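You operate a simulated robot arm through the tools that you are given. There is no shell and no other tool.

The job below is to be done with a simulated robot arm. You get a single attempt, and the scene is never put back.

## Task
Pack the teal and orange rings, close the case and wipe its lid.
Fine: each ring goes in the pocket marked with its colour; use the teal cloth and put it back. What is to be rubbed or washed off counts as gone when no trace of it is left.

The check looks at the end state, three seconds after you hand in, the way a careful person would. Anything else that was tipped, shoved, dropped, spilled or broken makes it a failure. A push-on lid holds only when it is set on centred and level and pressed home; a screw cap is set on level and turned clockwise until tight. Flat cloth is picked up by pressing the open fingertips on it (5 to 10 N) and closing them slowly along it; thin cloth reads only 2 to 8 mm in the jaws.

## Robot
A 6-joint arm with a two-finger parallel gripper, fixed in place. Base frame: the origin is at the foot of the arm, x ahead of it, y to its left, z up. Readings come in cm, rad, newtons and seconds.
With the tool pointing down near the work surface it reaches from about 26 to 80 cm from the base axis. Its first joint turns from -2.897 to 2.897 rad. Payload 3.43 kg.
The tool frame sits at the grasp point between the pads (the TCP): z along the fingers, y along the line on which they close. The tips reach 3.4 cm beyond it. Largest opening 12.8 cm; finger width 2.4, thickness 1.2; the body of the gripper, 4.8 by 13 cm, starts 9.6 cm behind the TCP.
Orientation is that of the tool frame in the base frame, as a unit quaternion [x, y, z, w]. With the fingers straight down and closing along the base's y, the tool's x points along the base's -x, its y along +y and its z along -z.

## Interface
- The arm moves only by the tool nudge_tool. Its argument "deltas" is a list that holds one entry, the list of rows, each a list of 6 numbers: the shift along the tool's x, y, z in units of 300 mm (1.0 is 300 mm), then the turn, a rotation vector about the tool's x, y, z in units of 180 degrees (1.0 is 180 degrees). In form: [[[dx, dy, dz, ax, ay, az], ...]]. A call has 1 to 20 rows; each row is the pose to reach, as a shift and turn from the pose commanded when the call began, along the tool's axes at that moment. "grip" is the opening, from 0 (shut) to 1 (fully open), set as the call begins (left out, the last holds). A call with a number of a shift or a turn outside -1 to 1 is refused whole. A row lasts 0.2 s, in which the tool goes at most 5 cm and 0.15 rad; a call with a longer step from one row to the next is refused whole, and so is a gripper value outside its range. Where a pose cannot be reached the arm comes as near as it can. A force on the tool above 40 N (or 10 N above the force at the start of the call, whichever is more), or a blocked arm, ends the call early, and 0.2 s more pass. The fingers move at their own pace (about 4.5 cm/s each) and stop on an object; they squeeze with about 37 N. The grip force told is the motor's: it shows also when the fingers shut on nothing. Time passes only in rows, and 0.2 s behind the last, so rows that repeat a pose let the fingers close. It gives the time, the measured TCP pose, the force on the tool (base axes), the opening and the grip force at its end, in the units of the frame above (readings bear some noise), with the torque about the TCP (base axes, N m) and any sound that the robot's microphone picked up.
- Cameras (640 x 400 px; columns grow to the right, rows downward): "scene" is fixed at [22.04, 64.95, 167.77]; the picture's right is [-0.85, -0.52, 0.00], its down [-0.38, 0.62, -0.68] and it looks along [0.36, -0.58, -0.73] (base axes); focal length 288 px, centre (320, 200). "wrist" rides on the gripper at [7.6, -1.1, -16] in the tool frame; the picture's right is [0.15, 0.99, 0.00], its down [-0.88, 0.13, -0.46] and it looks along [-0.45, 0.07, 0.89] (tool axes); focal length 234 px, centre (320, 200). There is no depth. A picture from a camera that has moved, and an enlarged one, comes with that camera's place and axes in the base frame and with its lens.
- capture(camera): a new picture of that camera. No time passes.
- enlarge(camera, box): a new picture of the part [left, top, right, bottom] of that camera's present view, enlarged. No time passes.
- sign_off(): hands the job in; it is judged then, once.

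Nothing tells you positions but the pictures and the camera data. Unless the task says otherwise, let go and move clear before handing in.

The tools are called after "Request:" as name(argument=value, ...) on one line, values as JSON. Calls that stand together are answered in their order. nudge_tool: Moves the arm, as the interface text tells. Its arguments: {"type":"object","properties":{"deltas":{"type":"array","items":{"type":"array","items":{"type":"array","items":{"type":"number"}}}},"grip":{"type":"number"}},"required":["deltas"]} The other tools are called the same way: capture (camera) takes a picture; enlarge (camera, box) takes an enlarged picture of a part of a camera's view; sign_off () hands the job in.

At the start:

```text
time_s: 0.0
tcp_pos: [32.81, 18.95, 133.26]
tcp_rot: [0.001, 1.0, 0.0, -0.001]
contact_force: [0.0, 0.6, -0.4]
torque: [0.01, 0.01, -0.02]
width: 12.77
gripper_force: 0.0
```

scene: 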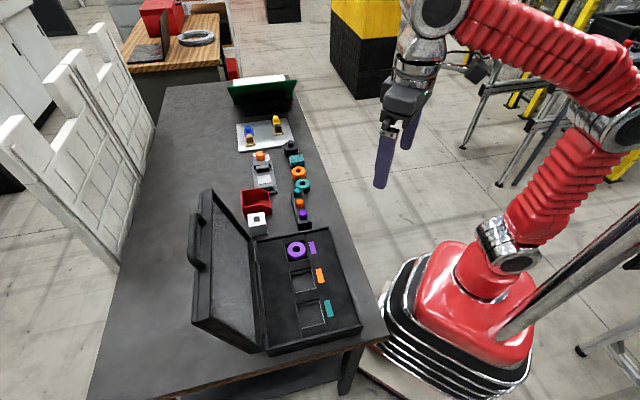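
wrist: 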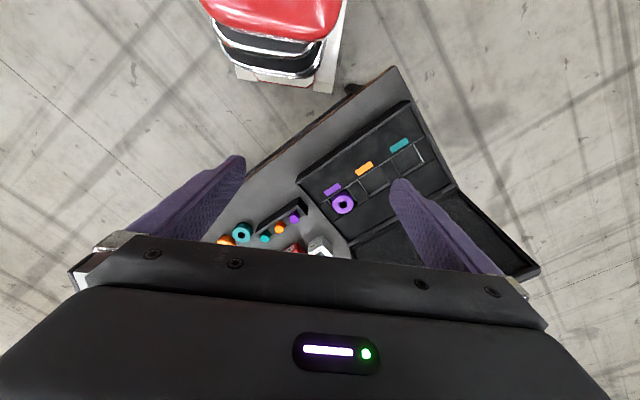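

I see a table with an open case holding a purple ring, and beyond it rings, small parts, and possibly cloths. I'll enlarge the views to locate things before moving.

Request:
enlarge(camera="scene", box=[180, 180, 380, 360])

Request:
enlarge(camera="scene", box=[220, 70, 340, 150])

Request:
enlarge(camera="scene", box=[220, 140, 340, 240])

Request:
enlarge(camera="wrist", box=[200, 60, 560, 290])

```text
2.22 times, centred on (280, 270) of scene
camera zoom: at [22.04, 64.95, 167.77], right [-0.85, -0.52, 0.0], down [-0.38, 0.62, -0.68], along [0.36, -0.58, -0.73], focal length 640 px, centre (409, 44)
```

zoom: 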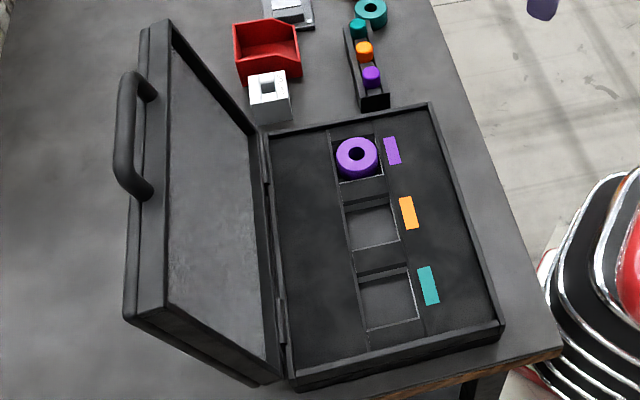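

```text
5.00 times, centred on (280, 110) of scene
camera zoom: at [22.04, 64.95, 167.77], right [-0.85, -0.52, 0.0], down [-0.38, 0.62, -0.68], along [0.36, -0.58, -0.73], focal length 1441 px, centre (520, 650)
```

zoom: 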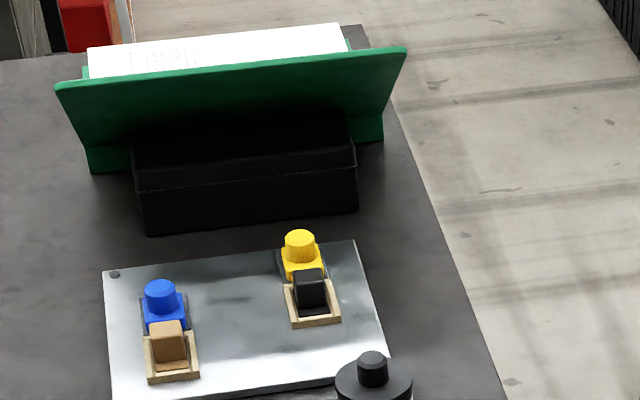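

```text
4.00 times, centred on (280, 190) of scene
camera zoom: at [22.04, 64.95, 167.77], right [-0.85, -0.52, 0.0], down [-0.38, 0.62, -0.68], along [0.36, -0.58, -0.73], focal length 1153 px, centre (480, 240)
```

zoom: 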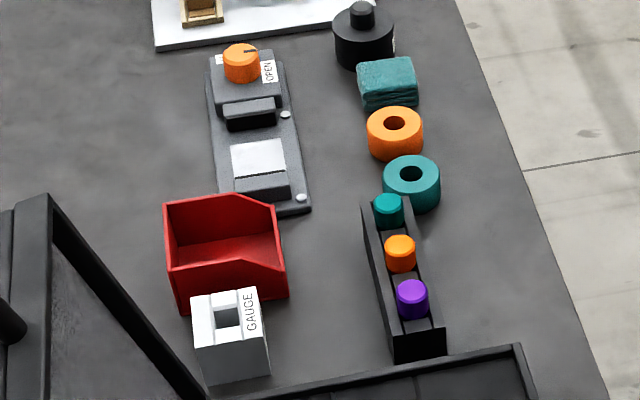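

```text
1.74 times, centred on (380, 175) of wrist
camera zoom: at [25.21, 17.84, 149.11], right [-0.15, 0.99, 0.0], down [0.88, 0.13, 0.46], along [0.45, 0.07, -0.89], focal length 407 px, centre (216, 244)
```

zoom: 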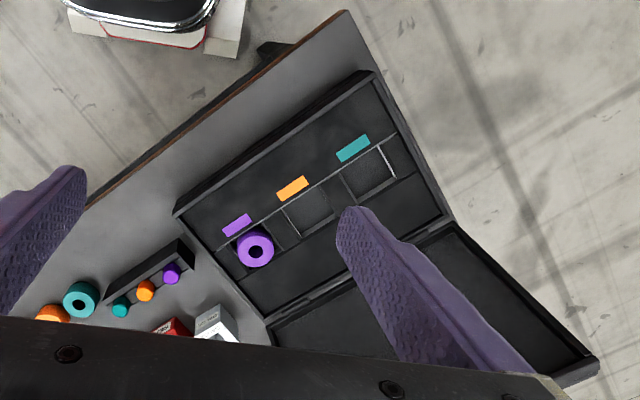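

The rings are on the table at roughly (70, 0), the case is around (53, 28), and the table top is at about z≈88. I'll move the wrist camera over the rings for a second view to triangulate better.

Request:
nudge_tool(deltas=[[[-0.08, -0.0933, 0.04, 0, 0, 0], [-0.16, -0.1867, 0.08, 0, 0, 0], [-0.24, -0.28, 0.12, 0, 0, 0], [-0.32, -0.3733, 0.16, 0, 0, 0], [-0.4, -0.4667, 0.2, 0, 0, 0], [-0.4, -0.4667, 0.2, 0, 0, 0]]], grip=1)

Request:
capture(camera="wrist")

Request:
capture(camera="scene")

```text
time_s: 1.4
tcp_pos: [44.79, 4.75, 127.35]
tcp_rot: [0.0, 1.0, 0.0, 0.001]
contact_force: [0.1, 0.3, 0.6]
torque: [0.0, -0.01, 0.0]
width: 12.81
gripper_force: 0.1
```

```text
taken
camera wrist: at [37.3, 3.79, 143.21], right [-0.15, 0.99, 0.0], down [0.88, 0.13, 0.46], along [0.45, 0.07, -0.89], focal length 234 px, centre (320, 200)
```

wrist: 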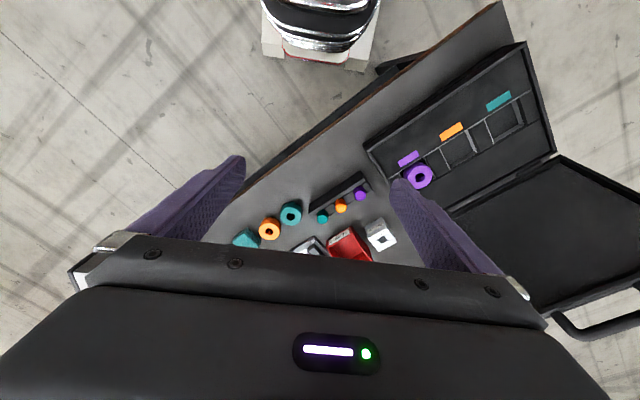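

```text
taken
```

scene: 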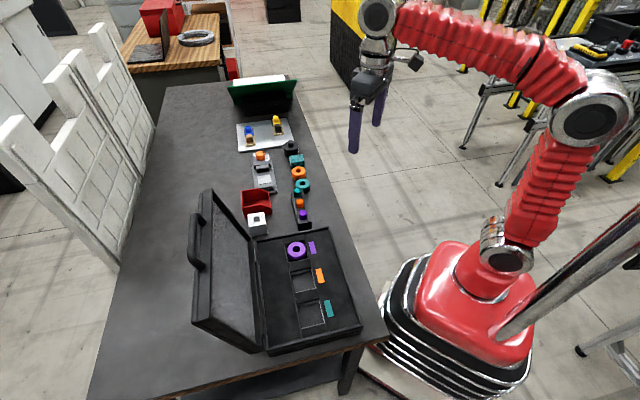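

The geometry agrees with my estimate: teal ring about (69.5, 1), z≈90. I'll lower the camera for closer views of the rings and cloth.

Request:
nudge_tool(deltas=[[[-0.09, 0, 0.12, 0, 0, 0], [-0.18, 0, 0.24, 0, 0, 0], [-0.27, 0, 0.36, 0, 0, 0], [-0.36, 0, 0.48, 0, 0, 0], [-0.36, 0, 0.5, 0, 0, 0], [-0.36, 0, 0.5, 0, 0, 0]]])

Request:
capture(camera="wrist")

Request:
capture(camera="scene")

Request:
enlarge(camera="wrist", box=[150, 130, 470, 300])

```text
time_s: 2.8
tcp_pos: [55.73, 4.92, 112.18]
tcp_rot: [-0.001, 1.0, 0.0, 0.0]
contact_force: [0.5, 0.0, 0.8]
torque: [-0.01, 0.02, 0.0]
width: 12.8
gripper_force: 0.0
```

```text
taken
camera wrist: at [48.13, 3.81, 128.05], right [-0.15, 0.99, 0.0], down [0.88, 0.13, 0.46], along [0.45, 0.07, -0.89], focal length 234 px, centre (320, 200)
```

wrist: 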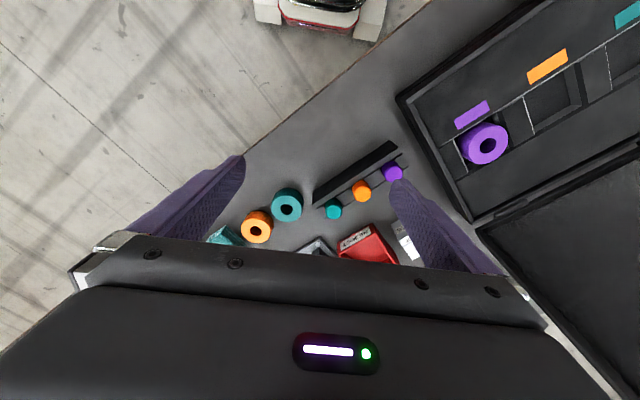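

```text
taken
```

scene: 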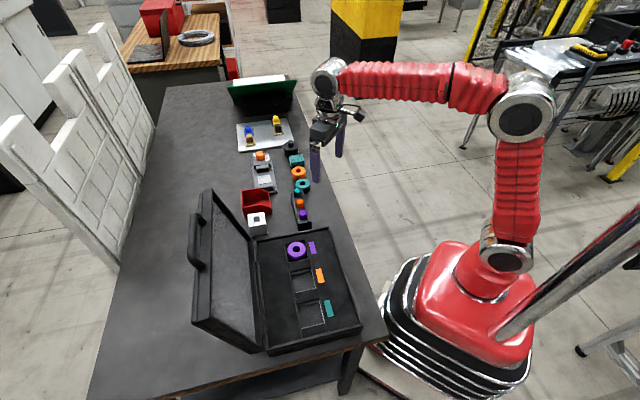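

```text
2.00 times, centred on (310, 215) of wrist
camera zoom: at [48.13, 3.81, 128.05], right [-0.15, 0.99, 0.0], down [0.88, 0.13, 0.46], along [0.45, 0.07, -0.89], focal length 468 px, centre (340, 170)
```

zoom: 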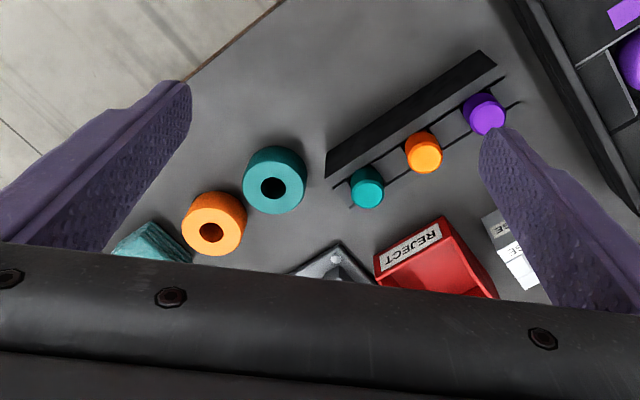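

Teal ring top is around (69.6, 0.8, 91) and orange around (75.4, −4.9). Next I'll yaw the tool by 45° and back off to look at the case and lid.

Request:
nudge_tool(deltas=[[[0.115, 0.039, -0.089, 0, 0, -0.042], [0.23, 0.078, -0.178, 0, 0, -0.083], [0.345, 0.117, -0.267, 0, 0, -0.125], [0.46, 0.155, -0.355, 0, 0, -0.167], [0.575, 0.194, -0.444, 0, 0, -0.208], [0.69, 0.233, -0.533, 0, 0, -0.25], [0.69, 0.233, -0.533, 0, 0, -0.25]]])

Request:
capture(camera="wrist")

Request:
enlarge(camera="wrist", box=[180, 60, 480, 250])

```text
time_s: 4.4
tcp_pos: [34.96, 11.9, 128.32]
tcp_rot: [-0.383, 0.924, 0.0, -0.001]
contact_force: [0.5, 0.0, -0.3]
torque: [0.0, -0.02, -0.03]
width: 12.79
gripper_force: 0.1
```

```text
taken
camera wrist: at [30.4, 5.8, 144.13], right [-0.8, 0.59, 0.0], down [0.53, 0.72, 0.45], along [0.27, 0.37, -0.89], focal length 234 px, centre (320, 200)
```

wrist: 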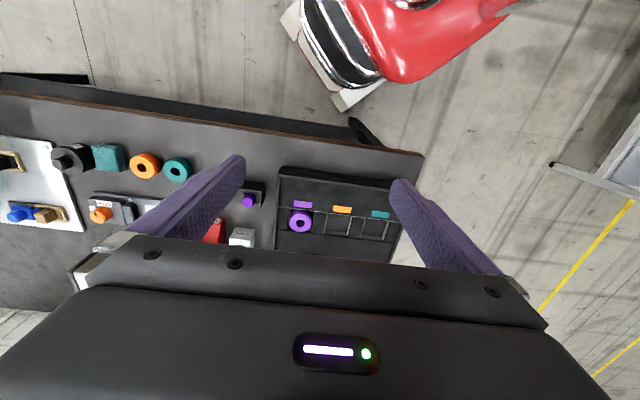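

```text
2.11 times, centred on (330, 155) of wrist
camera zoom: at [30.4, 5.8, 144.13], right [-0.8, 0.59, 0.0], down [0.53, 0.72, 0.45], along [0.27, 0.37, -0.89], focal length 493 px, centre (299, 295)
```

zoom: 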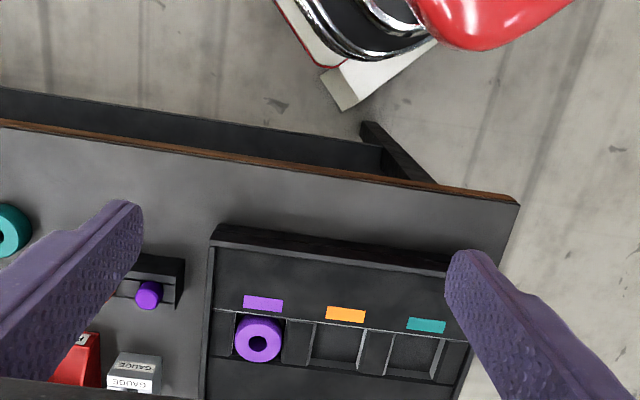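

I now have a good view of the pockets. I'll tilt the gripper outward so the wrist camera can see the lid.

Request:
nudge_tool(deltas=[[[0, 0, 0, 0, -0.045, 0], [0, 0, 0, 0, -0.09, 0], [0, 0, 0, 0, -0.135, 0], [0, 0, 0, 0, -0.18, 0], [0, 0, 0, 0, -0.2, 0], [0, 0, 0, 0, -0.2, 0]]])

Request:
capture(camera="wrist")

Request:
enlarge(camera="wrist", box=[180, 60, 480, 250])

```text
time_s: 5.8
tcp_pos: [34.71, 12.01, 128.33]
tcp_rot: [-0.364, 0.879, 0.118, 0.286]
contact_force: [0.0, 0.3, 0.5]
torque: [-0.04, -0.03, 0.01]
width: 12.8
gripper_force: 0.0
```

```text
taken
camera wrist: at [24.72, 0.17, 136.62], right [-0.78, 0.62, -0.09], down [0.22, 0.41, 0.89], along [0.58, 0.68, -0.45], focal length 234 px, centre (320, 200)
```

wrist: 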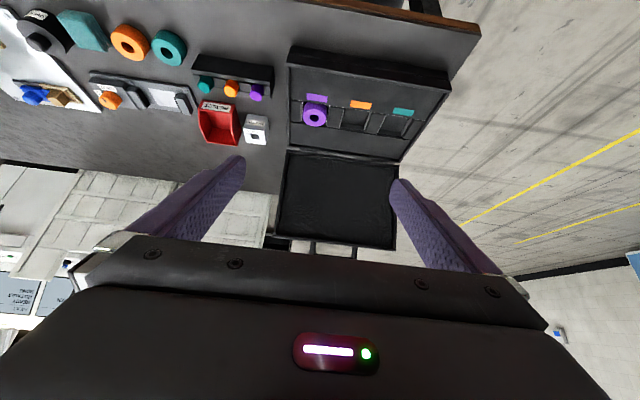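

```text
2.11 times, centred on (330, 155) of wrist
camera zoom: at [24.72, 0.17, 136.62], right [-0.78, 0.62, -0.09], down [0.22, 0.41, 0.89], along [0.58, 0.68, -0.45], focal length 493 px, centre (299, 295)
```

zoom: 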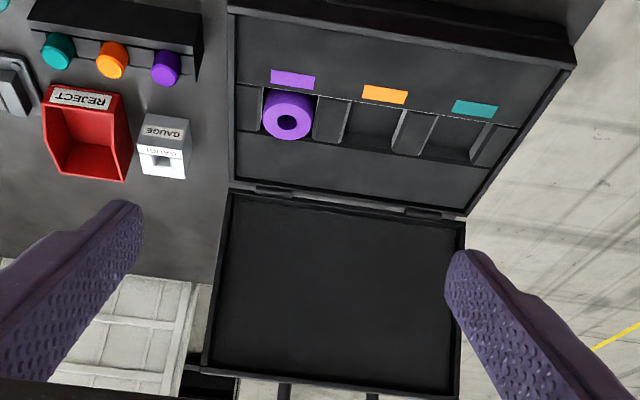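

The picture is upside-down but shows the lid is open with its inside facing the robot. I'll enlarge the scene view of the lid and case for triangulation.

Request:
enlarge(camera="scene", box=[180, 180, 280, 360])

Request:
enlarge(camera="scene", box=[250, 215, 370, 290])

Request:
enlarge(camera="scene", box=[250, 285, 370, 360])

Request:
enlarge(camera="wrist", box=[270, 40, 470, 165])

Request:
enlarge(camera="wrist", box=[0, 0, 200, 125])

```text
2.22 times, centred on (230, 270) of scene
camera zoom: at [22.04, 64.95, 167.77], right [-0.85, -0.52, 0.0], down [-0.38, 0.62, -0.68], along [0.36, -0.58, -0.73], focal length 640 px, centre (520, 44)
```

zoom: 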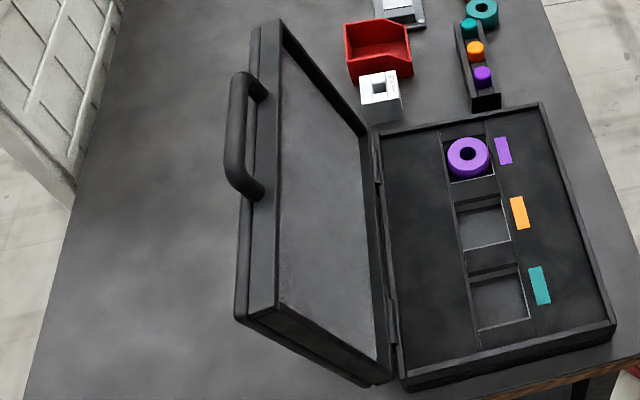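

```text
5.33 times, centred on (310, 252) of scene
camera zoom: at [22.04, 64.95, 167.77], right [-0.85, -0.52, 0.0], down [-0.38, 0.62, -0.68], along [0.36, -0.58, -0.73], focal length 1537 px, centre (373, -80)
```

zoom: 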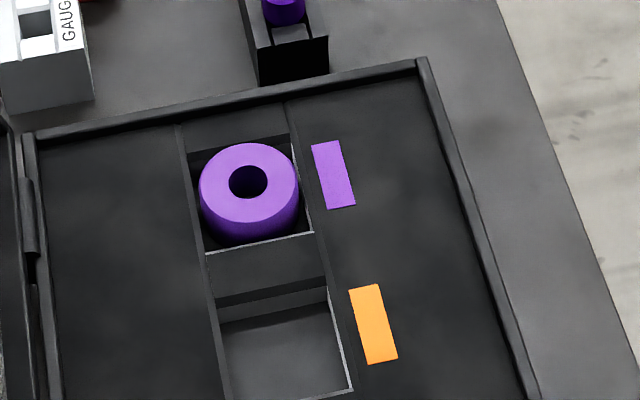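

```text
5.33 times, centred on (310, 322) of scene
camera zoom: at [22.04, 64.95, 167.77], right [-0.85, -0.52, 0.0], down [-0.38, 0.62, -0.68], along [0.36, -0.58, -0.73], focal length 1537 px, centre (373, -453)
```

zoom: 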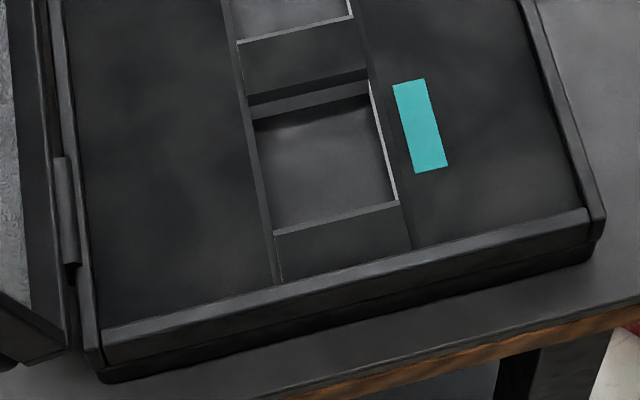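

```text
3.20 times, centred on (370, 102) of wrist
camera zoom: at [24.72, 0.17, 136.62], right [-0.78, 0.62, -0.09], down [0.22, 0.41, 0.89], along [0.58, 0.68, -0.45], focal length 749 px, centre (160, 512)
```

zoom: 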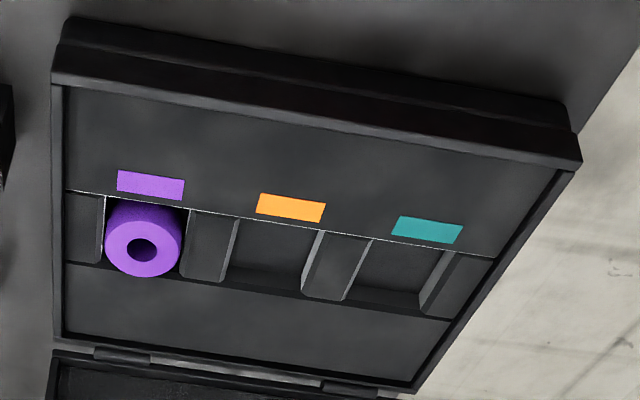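

```text
3.20 times, centred on (100, 62) of wrist
camera zoom: at [24.72, 0.17, 136.62], right [-0.78, 0.62, -0.09], down [0.22, 0.41, 0.89], along [0.58, 0.68, -0.45], focal length 749 px, centre (1024, 640)
```

zoom: 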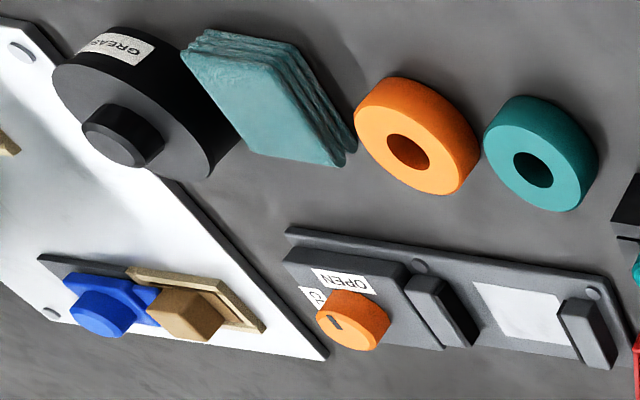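

The foam surface is at about z=94.8 and the purple ring protrudes about 1 cm. The pockets are 9.5 cm apart along (−.71, .70), so orange is near (46.1, 35.1) and teal near (39.4, 41.8). I'll untilt, then yaw so the fingers close across the row, and look at the rings and cloth up close.

Request:
nudge_tool(deltas=[[[0, 0, 0, 0, 0.045, 0], [0, 0, 0, 0, 0.09, 0], [0, 0, 0, 0, 0.135, 0], [0, 0, 0, 0, 0.18, 0], [0, 0, 0, 0, 0.2, 0], [0, 0, 0, 0, 0.2, 0]]])

Request:
nudge_tool(deltas=[[[-0.05, -0.084, 0.0615, 0, 0, 0.0455], [-0.1, -0.168, 0.123, 0, 0, 0.091], [-0.15, -0.252, 0.1845, 0, 0, 0.1364], [-0.2, -0.337, 0.246, 0, 0, 0.182], [-0.25, -0.421, 0.3077, 0, 0, 0.2273], [-0.3, -0.505, 0.369, 0, 0, 0.2727], [-0.35, -0.589, 0.431, 0, 0, 0.318], [-0.4, -0.673, 0.492, 0, 0, 0.3636], [-0.45, -0.758, 0.554, 0, 0, 0.409], [-0.5, -0.842, 0.6155, 0, 0, 0.4545], [-0.55, -0.926, 0.677, 0, 0, 0.5], [-0.55, -0.926, 0.677, 0, 0, 0.5]]])

Request:
capture(camera="wrist")

Request:
capture(camera="scene")

```text
time_s: 7.2
tcp_pos: [34.85, 12.02, 128.33]
tcp_rot: [-0.383, 0.924, -0.001, -0.001]
contact_force: [-1.0, 0.3, -1.0]
torque: [0.0, 0.01, -0.01]
width: 12.79
gripper_force: 0.1
```

```text
time_s: 9.8
tcp_pos: [66.16, 3.91, 108.06]
tcp_rot: [0.383, 0.924, 0.0, 0.0]
contact_force: [0.2, -0.6, 0.2]
torque: [0.0, -0.02, 0.01]
width: 12.81
gripper_force: 0.0
```

```text
taken
camera wrist: at [60.12, 8.49, 123.81], right [0.6, 0.8, 0.0], down [0.71, -0.53, 0.46], along [0.37, -0.27, -0.89], focal length 234 px, centre (320, 200)
```

wrist: 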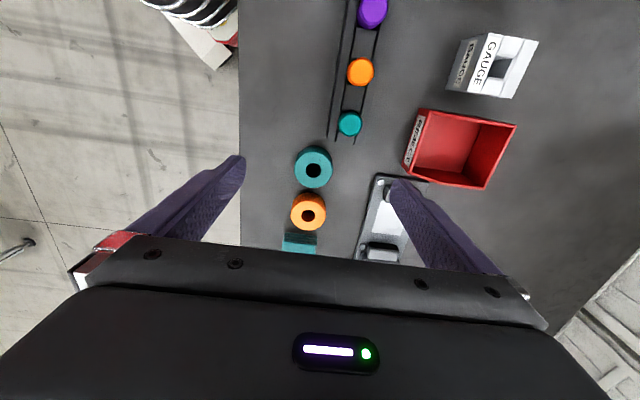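

```text
taken
```

scene: 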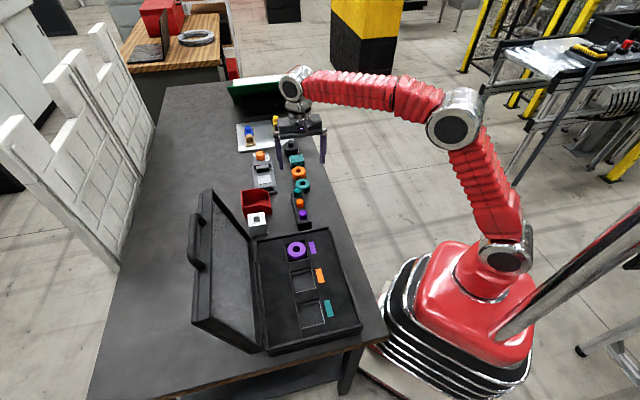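

Rings: teal at about (69.3, 0.8) and orange at about (74.7, −4.5), with tops near z≈91. I'll hover over the teal ring with a narrower opening to check alignment before descending.

Request:
nudge_tool(deltas=[[[-0.049, 0, 0.1, 0, 0, 0], [-0.098, 0, 0.2, 0, 0, 0], [-0.147, 0.001, 0.322, 0, 0, 0], [-0.147, 0.001, 0.322, 0, 0, 0]]], grip=0.66)

Request:
capture(camera="wrist")

Request:
enlarge(camera="scene", box=[240, 110, 360, 230])

```text
time_s: 10.8
tcp_pos: [69.27, 0.94, 98.23]
tcp_rot: [0.382, 0.924, 0.001, 0.0]
contact_force: [-0.6, -0.1, -0.1]
torque: [0.01, 0.02, -0.03]
width: 8.44
gripper_force: 0.1
```

```text
taken
camera wrist: at [63.27, 5.43, 114.05], right [0.6, 0.8, 0.0], down [0.72, -0.53, 0.46], along [0.37, -0.27, -0.89], focal length 234 px, centre (320, 200)
```

wrist: 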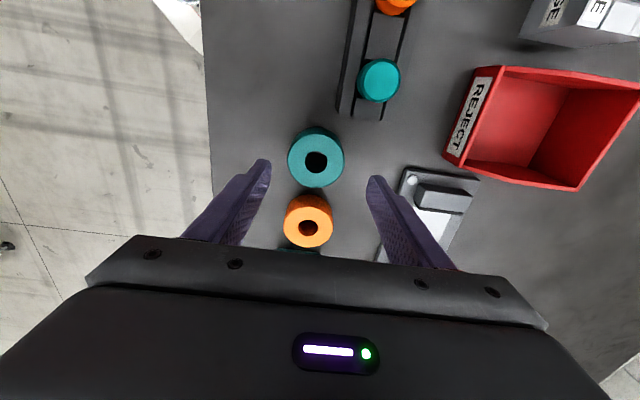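

```text
3.33 times, centred on (300, 170) of scene
camera zoom: at [22.04, 64.95, 167.77], right [-0.85, -0.52, 0.0], down [-0.38, 0.62, -0.68], along [0.36, -0.58, -0.73], focal length 961 px, centre (387, 300)
```

zoom: 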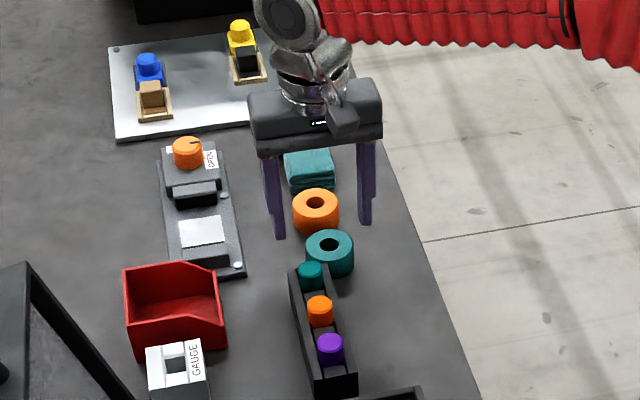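

The teal ring is nearly centred, about 0.3 cm to the left. I'll correct that, descend so the tips reach about 1 cm below the ring top, and close.

Request:
nudge_tool(deltas=[[[0, -0.01, 0.05, 0, 0, 0], [0, -0.01, 0.1, 0, 0, 0], [0, -0.01, 0.14, 0, 0, 0], [0, -0.01, 0.164, 0, 0, 0], [0, -0.01, 0.164, 0, 0, 0]]])

Request:
enlarge(camera="scene", box=[270, 150, 340, 220])

Request:
capture(camera="wrist")

```text
time_s: 12.0
tcp_pos: [69.21, 0.63, 93.4]
tcp_rot: [0.383, 0.924, 0.0, 0.0]
contact_force: [0.0, -0.4, -1.0]
torque: [0.03, -0.01, -0.02]
width: 8.44
gripper_force: 0.0
```

```text
5.71 times, centred on (305, 185) of scene
camera zoom: at [22.04, 64.95, 167.77], right [-0.85, -0.52, 0.0], down [-0.38, 0.62, -0.68], along [0.36, -0.58, -0.73], focal length 1647 px, centre (406, 286)
```

zoom: 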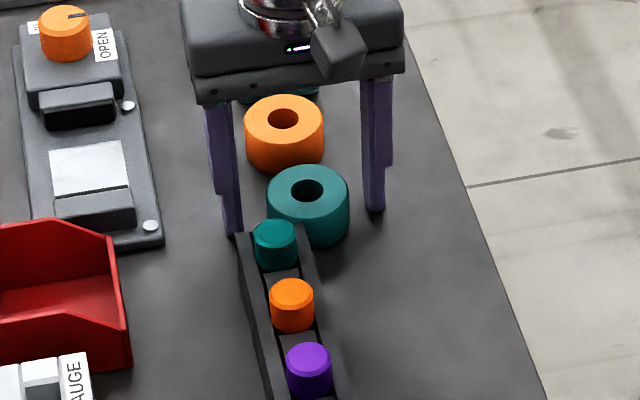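

```text
taken
camera wrist: at [63.01, 5.28, 109.23], right [0.6, 0.8, 0.0], down [0.72, -0.53, 0.46], along [0.37, -0.27, -0.89], focal length 234 px, centre (320, 200)
```

wrist: 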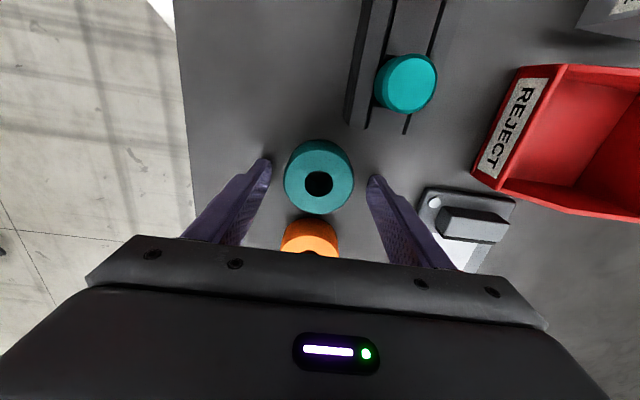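

The fingers straddle the teal ring with the tips about 1.3 cm below its top. I'll close and lift a little.

Request:
nudge_tool(deltas=[[[0, 0, 0, 0, 0, 0], [0, 0, 0, 0, 0, 0], [0, 0, 0, 0, 0, 0], [0, 0, 0, 0, 0, 0], [0, 0, 0, 0, 0, 0]]], grip=0)

Request:
nudge_tool(deltas=[[[0, 0, -0.03, 0, 0, 0], [0, 0, -0.1, 0, 0, 0], [0, 0, -0.2, 0, 0, 0], [0, 0, -0.35, 0, 0, 0], [0, 0, -0.35, 0, 0, 0]]])

Request:
capture(camera="wrist")

Request:
enlarge(camera="scene", box=[250, 110, 350, 210])

```text
time_s: 13.2
tcp_pos: [69.16, 0.84, 93.47]
tcp_rot: [0.382, 0.924, 0.0, 0.0]
contact_force: [-0.7, -0.2, 0.1]
torque: [0.01, 0.0, 0.02]
width: 5.39
gripper_force: 36.8
```

```text
time_s: 14.4
tcp_pos: [69.17, 0.8, 103.87]
tcp_rot: [0.383, 0.924, 0.0, 0.0]
contact_force: [1.3, 0.5, -1.3]
torque: [0.0, 0.01, -0.01]
width: 5.38
gripper_force: 37.1
```

```text
taken
camera wrist: at [63.02, 5.35, 119.74], right [0.6, 0.8, 0.0], down [0.72, -0.53, 0.46], along [0.37, -0.27, -0.89], focal length 234 px, centre (320, 200)
```

wrist: 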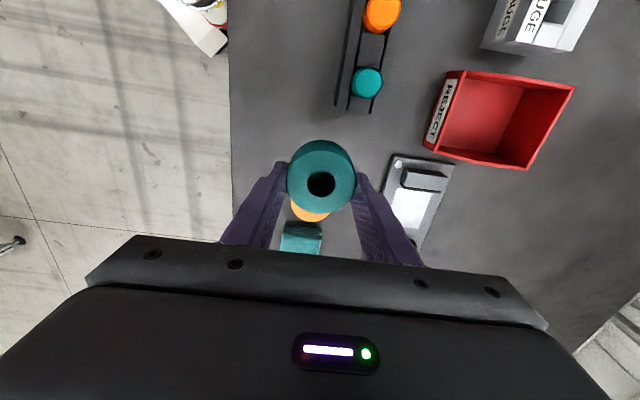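

```text
4.00 times, centred on (300, 160) of scene
camera zoom: at [22.04, 64.95, 167.77], right [-0.85, -0.52, 0.0], down [-0.38, 0.62, -0.68], along [0.36, -0.58, -0.73], focal length 1153 px, centre (400, 360)
```

zoom: 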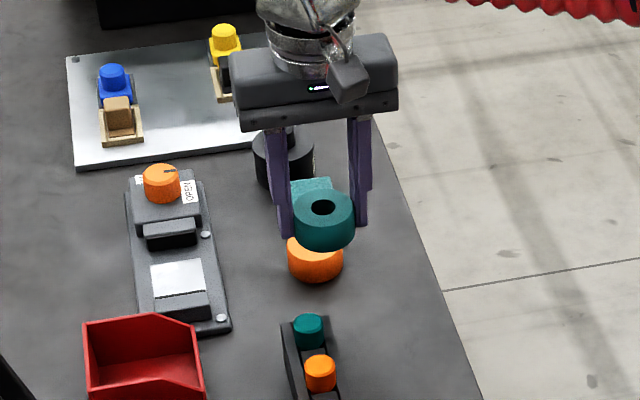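

The teal ring is held (5.4 cm wide). I'll zoom in to see how low the tips sit relative to the ring.

Request:
enlarge(camera="scene", box=[280, 130, 330, 180])

Request:
enlarge(camera="wrist", box=[240, 120, 400, 270])

```text
8.00 times, centred on (305, 155) of scene
camera zoom: at [22.04, 64.95, 167.77], right [-0.85, -0.52, 0.0], down [-0.38, 0.62, -0.68], along [0.36, -0.58, -0.73], focal length 2306 px, centre (440, 560)
```

zoom: 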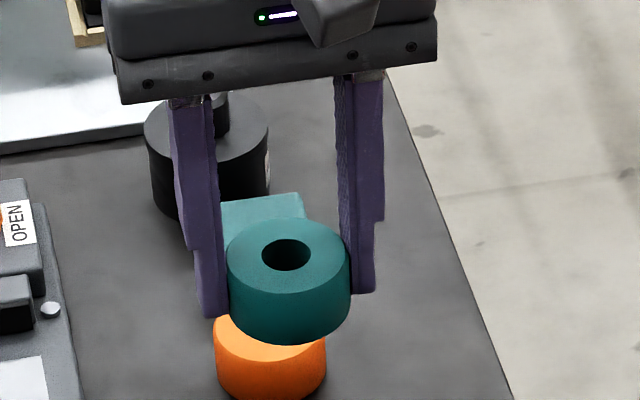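

```text
2.67 times, centred on (320, 195) of wrist
camera zoom: at [63.02, 5.35, 119.74], right [0.6, 0.8, 0.0], down [0.72, -0.53, 0.46], along [0.37, -0.27, -0.89], focal length 624 px, centre (320, 213)
```

zoom: 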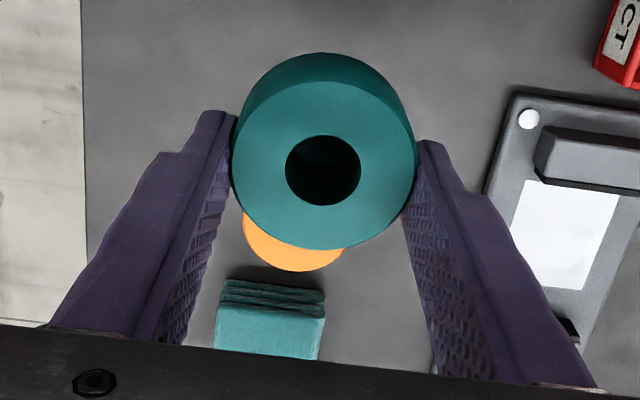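

The tips sit too low on the ring (about 2.5 cm below its top), and it should only protrude about 1 cm once in the pocket. I'll set it back down on the same spot and regrip about 1.4 cm higher and centred.

Request:
nudge_tool(deltas=[[[0, 0, 0.12, 0, 0, 0], [0, 0, 0.24, 0, 0, 0], [0, 0, 0.32, 0, 0, 0], [0, 0, 0.349, 0, 0, 0], [0, 0, 0.349, 0, 0, 0]]])

Request:
nudge_tool(deltas=[[[0, 0, 0, 0, 0, 0], [0, 0, 0, 0, 0, 0], [0, 0, 0, 0, 0, 0], [0.0, 0, -0.02, 0, 0, 0], [0.018, 0, -0.05, 0, 0, 0], [0.018, 0, -0.05, 0, 0, 0]]], grip=0.6)

Request:
enlarge(camera="scene", box=[280, 150, 330, 200])

Request:
enlarge(camera="wrist", box=[240, 120, 400, 270])

```text
time_s: 15.6
tcp_pos: [69.18, 0.73, 93.51]
tcp_rot: [0.382, 0.924, 0.0, -0.001]
contact_force: [-1.2, -0.3, 3.3]
torque: [0.05, 0.08, 0.02]
width: 5.39
gripper_force: 36.8
```

```text
time_s: 17.0
tcp_pos: [68.69, 1.07, 94.9]
tcp_rot: [0.382, 0.924, 0.001, 0.0]
contact_force: [0.2, -0.3, -0.1]
torque: [0.0, 0.01, 0.01]
width: 7.67
gripper_force: 0.1
```

```text
8.00 times, centred on (305, 175) of scene
camera zoom: at [22.04, 64.95, 167.77], right [-0.85, -0.52, 0.0], down [-0.38, 0.62, -0.68], along [0.36, -0.58, -0.73], focal length 2306 px, centre (440, 400)
```

zoom: 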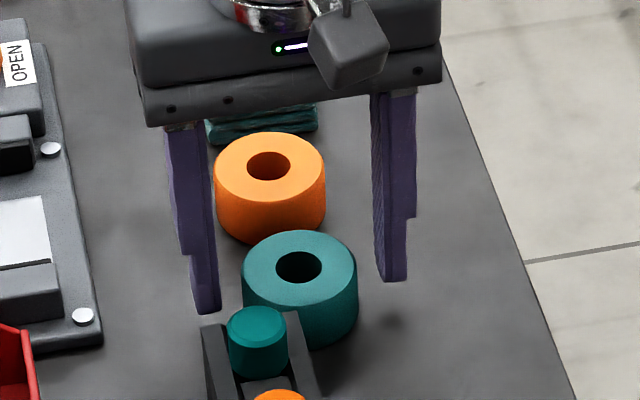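

```text
2.67 times, centred on (320, 195) of wrist
camera zoom: at [62.62, 5.62, 110.72], right [0.6, 0.8, 0.0], down [0.72, -0.53, 0.46], along [0.37, -0.27, -0.89], focal length 624 px, centre (320, 213)
```

zoom: 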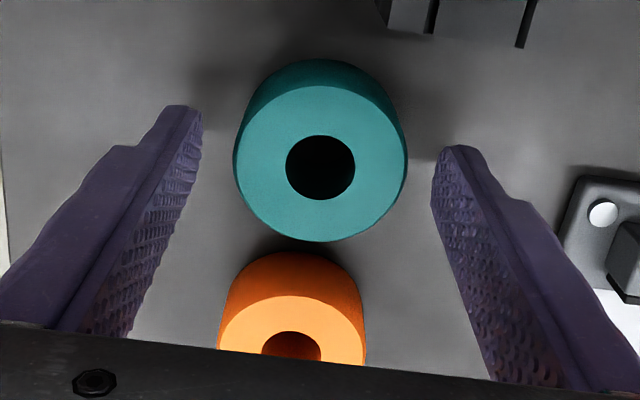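

The ring is now centred with the tips about 1.6 cm below its top. I'll raise another 0.5 cm, then close and lift.

Request:
nudge_tool(deltas=[[[0, 0, -0.017, 0, 0, 0], [0, 0, -0.017, 0, 0, 0]]])

Request:
nudge_tool(deltas=[[[0, 0, 0, 0, 0, 0], [0, 0, 0, 0, 0, 0], [0, 0, 0, 0, 0, 0], [0, 0, 0, 0, 0, 0], [0, 0, 0, 0, 0, 0]]], grip=0)

Request:
nudge_tool(deltas=[[[0, 0, -0.03, 0, 0, 0], [0, 0, -0.1, 0, 0, 0], [0, 0, -0.2, 0, 0, 0], [0, 0, -0.35, 0, 0, 0], [0, 0, -0.45, 0, 0, 0], [0, 0, -0.45, 0, 0, 0]]])

Request:
enlarge(camera="scene", box=[280, 120, 330, 170])

Request:
capture(camera="wrist")

```text
time_s: 17.6
tcp_pos: [68.73, 0.96, 95.52]
tcp_rot: [0.383, 0.924, 0.0, 0.0]
contact_force: [0.4, 0.7, -0.7]
torque: [-0.03, -0.01, 0.03]
width: 7.65
gripper_force: 0.1
```

```text
time_s: 18.8
tcp_pos: [68.79, 1.1, 95.44]
tcp_rot: [0.383, 0.924, 0.001, 0.0]
contact_force: [-0.5, -1.1, 0.4]
torque: [-0.01, -0.02, -0.02]
width: 5.38
gripper_force: 37.2
```

```text
time_s: 20.2
tcp_pos: [68.69, 1.05, 108.98]
tcp_rot: [0.382, 0.924, 0.0, 0.0]
contact_force: [-0.1, 0.3, -2.2]
torque: [-0.04, 0.03, 0.01]
width: 5.4
gripper_force: 37.2
```

```text
8.00 times, centred on (305, 145) of scene
camera zoom: at [22.04, 64.95, 167.77], right [-0.85, -0.52, 0.0], down [-0.38, 0.62, -0.68], along [0.36, -0.58, -0.73], focal length 2306 px, centre (440, 640)
```

zoom: 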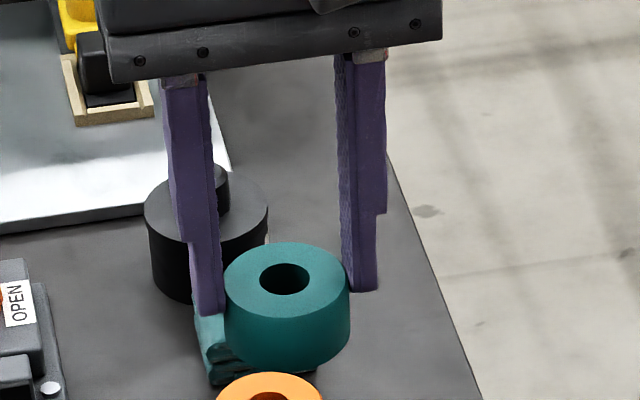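

```text
taken
camera wrist: at [62.57, 5.69, 124.77], right [0.6, 0.8, 0.0], down [0.72, -0.53, 0.46], along [0.37, -0.27, -0.89], focal length 234 px, centre (320, 200)
```

wrist: 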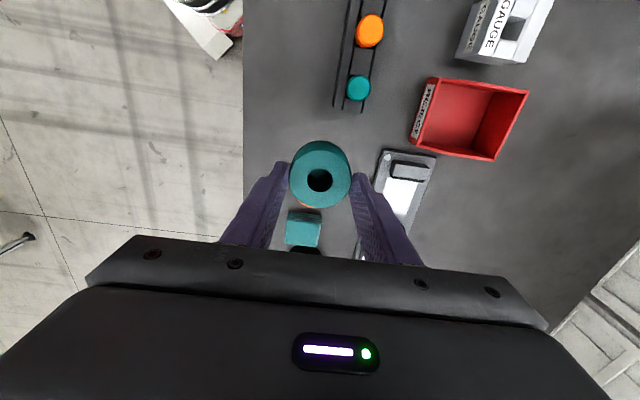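

The grip is good, with tips about 1.1 cm below the ring's top. The lid leans about 15° past vertical with its hinge about 11 cm beyond the pocket row, so there's clearance. Now I'll carry the ring toward the teal pocket.

Request:
nudge_tool(deltas=[[[0.1375, 0.0225, -0.02, 0, 0, 0], [0.275, 0.045, -0.04, 0, 0, 0], [0.4125, 0.0675, -0.06, 0, 0, 0], [0.55, 0.09, -0.08, 0, 0, 0], [0.6875, 0.1125, -0.1, 0, 0, 0], [0.825, 0.135, -0.1, 0, 0, 0]]])

Request:
nudge_tool(deltas=[[[0.1375, 0.0225, 0, 0, 0, 0], [0.275, 0.045, 0, 0, 0, 0], [0.4125, 0.0675, 0, 0, 0, 0], [0.55, 0.09, 0, 0, 0, 0], [0.6875, 0.1125, 0, 0, 0, 0], [0.825, 0.135, 0, 0, 0, 0], [0.825, 0.135, 0, 0, 0, 0]]])

Request:
capture(camera="wrist")

Request:
capture(camera="scene")

```text
time_s: 21.6
tcp_pos: [54.15, 21.37, 111.91]
tcp_rot: [0.383, 0.924, 0.0, 0.0]
contact_force: [-0.7, 0.0, -1.5]
torque: [0.0, 0.01, 0.01]
width: 5.38
gripper_force: 37.2
```

```text
time_s: 23.2
tcp_pos: [39.35, 41.95, 111.95]
tcp_rot: [0.383, 0.924, 0.0, 0.0]
contact_force: [-0.6, 0.0, -2.2]
torque: [-0.01, 0.01, 0.02]
width: 5.37
gripper_force: 36.5
```

```text
taken
camera wrist: at [33.23, 46.41, 127.82], right [0.6, 0.8, 0.0], down [0.71, -0.53, 0.46], along [0.37, -0.27, -0.89], focal length 234 px, centre (320, 200)
```

wrist: 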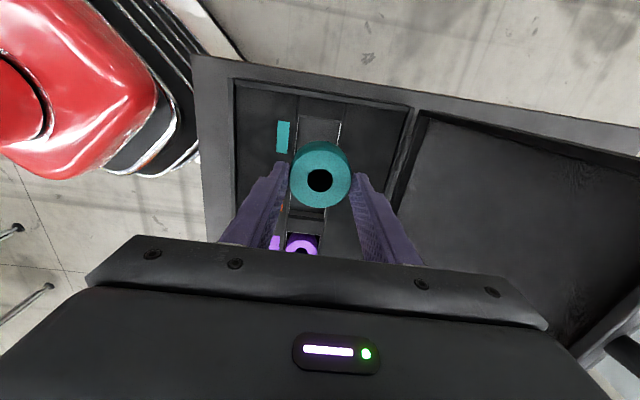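

```text
taken
```

scene: 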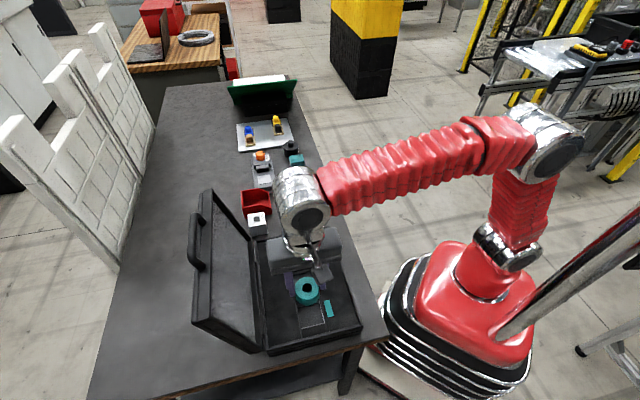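

Request:
enlarge(camera="wrist", box=[220, 70, 420, 260])

Request:
enlarge(camera="scene", box=[260, 250, 360, 350])

```text
2.11 times, centred on (320, 165) of wrist
camera zoom: at [33.23, 46.41, 127.82], right [0.6, 0.8, 0.0], down [0.71, -0.53, 0.46], along [0.37, -0.27, -0.89], focal length 493 px, centre (320, 274)
```

zoom: 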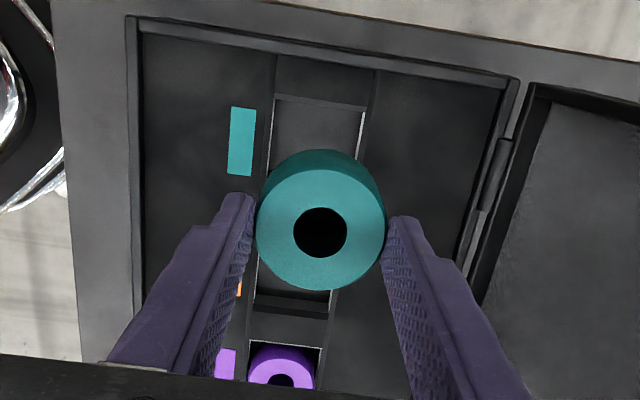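

```text
4.00 times, centred on (310, 300) of scene
camera zoom: at [22.04, 64.95, 167.77], right [-0.85, -0.52, 0.0], down [-0.38, 0.62, -0.68], along [0.36, -0.58, -0.73], focal length 1153 px, centre (360, -200)
```

zoom: 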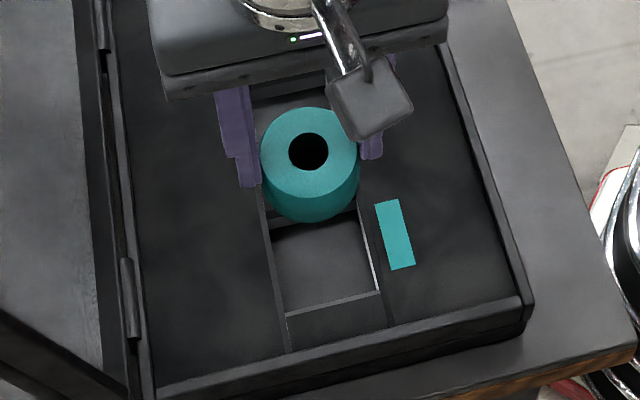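

The teal pocket centre works out to (39.4, 41.6), so the ring is about 0.4 cm off. I'll correct, descend to just above the foam, and recheck.

Request:
nudge_tool(deltas=[[[-0.0127, -0.007, 0.1, 0, 0, 0], [-0.0127, -0.007, 0.2, 0, 0, 0], [-0.0127, -0.007, 0.3, 0, 0, 0], [-0.0127, -0.007, 0.325, 0, 0, 0], [-0.0127, -0.007, 0.325, 0, 0, 0]]])

Request:
enlarge(camera="wrist", box=[220, 70, 420, 260])

Request:
enlarge(camera="scene", box=[260, 260, 360, 360])

```text
time_s: 24.4
tcp_pos: [39.59, 41.27, 102.21]
tcp_rot: [0.383, 0.924, 0.0, -0.001]
contact_force: [-1.0, -0.6, -1.8]
torque: [-0.04, -0.03, -0.01]
width: 5.38
gripper_force: 36.6
```

```text
2.11 times, centred on (320, 165) of wrist
camera zoom: at [33.44, 45.9, 118.0], right [0.6, 0.8, 0.0], down [0.72, -0.53, 0.46], along [0.37, -0.27, -0.89], focal length 493 px, centre (320, 274)
```

zoom: 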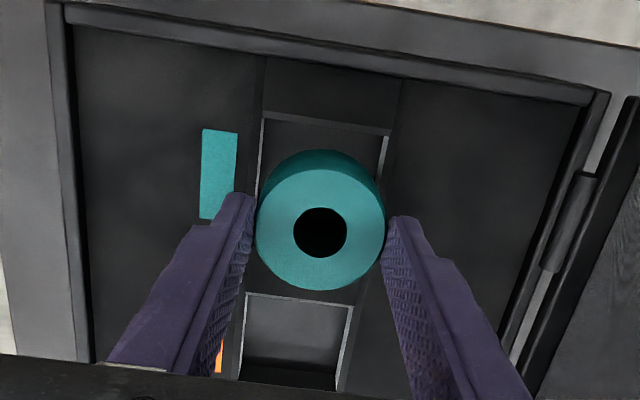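

```text
4.00 times, centred on (310, 310) of scene
camera zoom: at [22.04, 64.95, 167.77], right [-0.85, -0.52, 0.0], down [-0.38, 0.62, -0.68], along [0.36, -0.58, -0.73], focal length 1153 px, centre (360, -240)
```

zoom: 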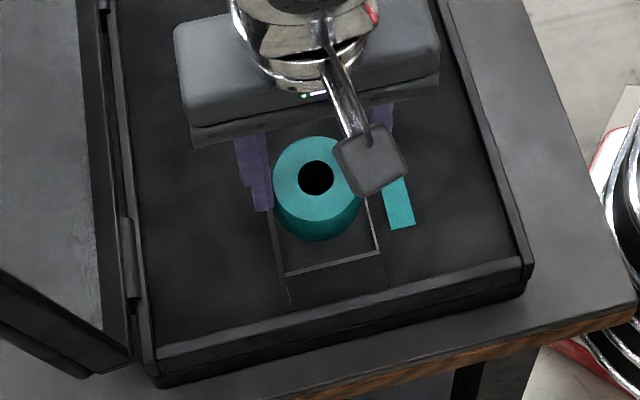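

The pocket is about 6 cm wide versus the 5.4 cm ring, so alignment matters. Both views suggest shifting +0.35 cm along the row and −0.2 cm across. I'll apply that and descend to just above the foam.

Request:
nudge_tool(deltas=[[[0.0117, -0.0067, 0.02, 0, 0, 0], [0.0117, -0.0067, 0.04, 0, 0, 0], [0.0117, -0.0067, 0.05, 0, 0, 0], [0.0117, -0.0067, 0.05, 0, 0, 0]]])

Request:
enlarge(camera="wrist", box=[220, 70, 420, 260])

Request:
enlarge(camera="scene", box=[280, 280, 350, 350])

```text
time_s: 25.4
tcp_pos: [39.17, 41.57, 100.75]
tcp_rot: [0.383, 0.924, 0.0, -0.001]
contact_force: [0.3, -0.7, -1.3]
torque: [0.0, 0.0, 0.03]
width: 5.39
gripper_force: 36.4
```

```text
2.11 times, centred on (320, 165) of wrist
camera zoom: at [33.04, 46.03, 116.51], right [0.6, 0.8, 0.0], down [0.72, -0.53, 0.46], along [0.37, -0.27, -0.89], focal length 493 px, centre (320, 274)
```

zoom: 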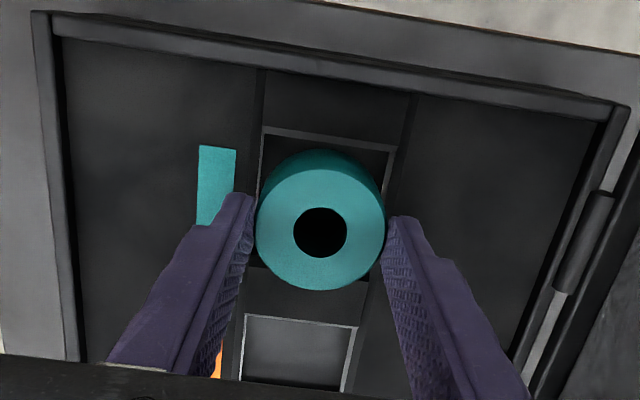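

```text
5.71 times, centred on (315, 315) of scene
camera zoom: at [22.04, 64.95, 167.77], right [-0.85, -0.52, 0.0], down [-0.38, 0.62, -0.68], along [0.36, -0.58, -0.73], focal length 1647 px, centre (349, -457)
```

zoom: 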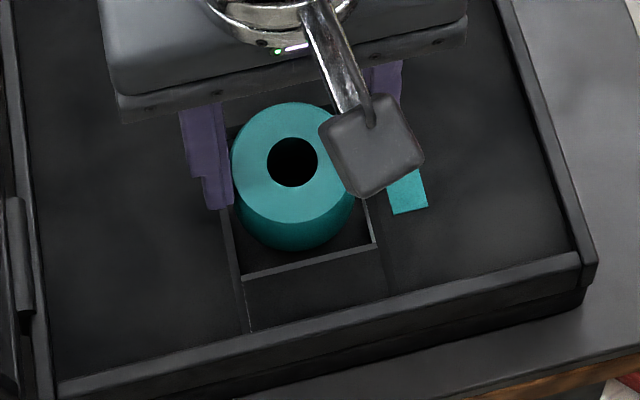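

The ring is now within about 0.1–0.2 cm of the pocket centre. I'll make a tiny correction and lower slowly into the pocket while watching the force.

Request:
nudge_tool(deltas=[[[0.0033, -0.002, 0.01, 0, 0, 0], [0.0033, -0.002, 0.02, 0, 0, 0], [0.0033, -0.002, 0.03, 0, 0, 0], [0.0033, -0.002, 0.04, 0, 0, 0], [0.0033, -0.002, 0.04, 0, 0, 0]]])

Request:
enlarge(camera="wrist", box=[220, 70, 420, 260])

Request:
enlarge(camera="scene", box=[280, 280, 350, 350])

```text
time_s: 26.6
tcp_pos: [38.96, 41.35, 99.49]
tcp_rot: [0.382, 0.924, -0.001, 0.0]
contact_force: [0.1, 0.1, -1.2]
torque: [-0.03, -0.02, -0.01]
width: 5.39
gripper_force: 36.9
```

```text
2.11 times, centred on (320, 165) of wrist
camera zoom: at [32.94, 46.0, 115.32], right [0.6, 0.8, 0.0], down [0.72, -0.53, 0.46], along [0.37, -0.27, -0.89], focal length 493 px, centre (320, 274)
```

zoom: 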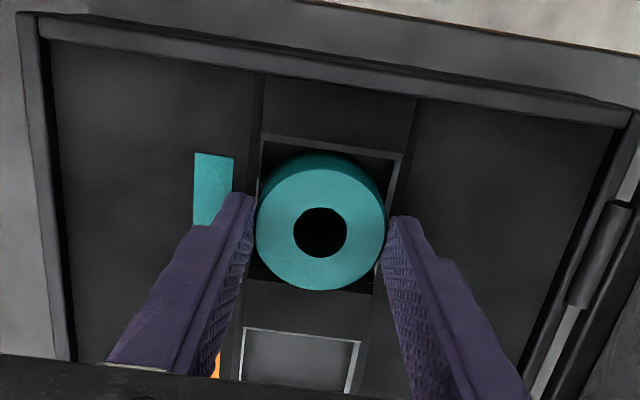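

```text
5.71 times, centred on (315, 315) of scene
camera zoom: at [22.04, 64.95, 167.77], right [-0.85, -0.52, 0.0], down [-0.38, 0.62, -0.68], along [0.36, -0.58, -0.73], focal length 1647 px, centre (349, -457)
```

zoom: 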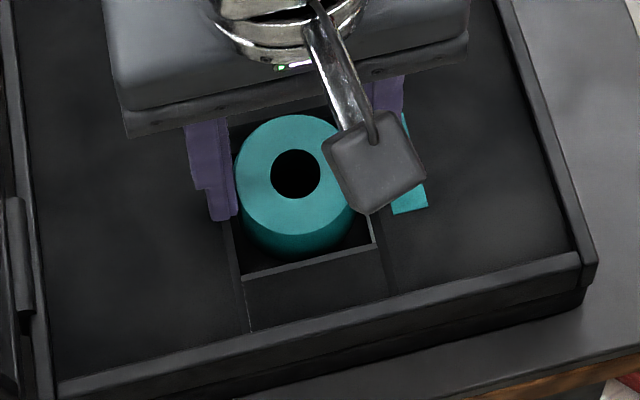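

The ring looks well centred over the pocket and there's no contact yet. Continuing down in small steps.

Request:
nudge_tool(deltas=[[[0, 0, 0.01, 0, 0, 0], [0, 0, 0.02, 0, 0, 0], [0, 0, 0.027, 0, 0, 0], [0, 0, 0.027, 0, 0, 0]]])

Request:
enlarge(camera="scene", box=[280, 280, 350, 350])

Request:
enlarge(camera="wrist", box=[220, 70, 420, 260])

```text
time_s: 27.6
tcp_pos: [39.04, 41.51, 98.79]
tcp_rot: [0.383, 0.924, 0.0, 0.0]
contact_force: [-0.1, -0.4, -1.9]
torque: [-0.01, 0.0, 0.02]
width: 5.37
gripper_force: 36.7
```

```text
5.71 times, centred on (315, 315) of scene
camera zoom: at [22.04, 64.95, 167.77], right [-0.85, -0.52, 0.0], down [-0.38, 0.62, -0.68], along [0.36, -0.58, -0.73], focal length 1647 px, centre (349, -457)
```

zoom: 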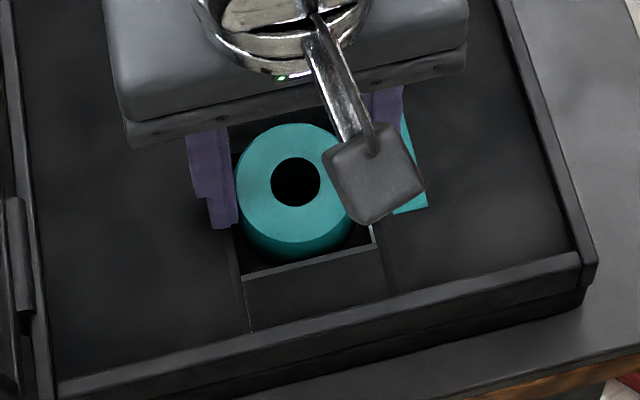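

```text
2.11 times, centred on (320, 165) of wrist
camera zoom: at [32.94, 46.03, 114.51], right [0.6, 0.8, 0.0], down [0.72, -0.53, 0.46], along [0.37, -0.27, -0.89], focal length 493 px, centre (320, 274)
```

zoom: 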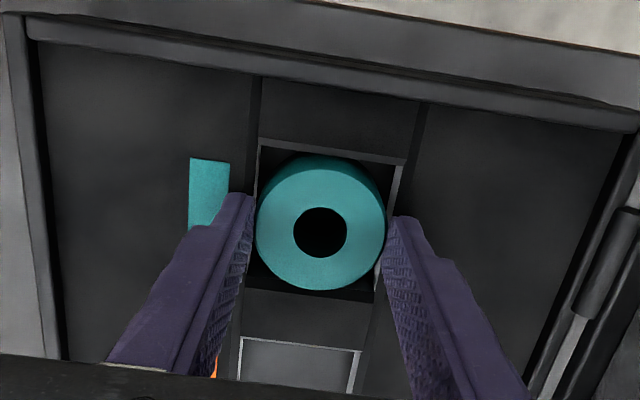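

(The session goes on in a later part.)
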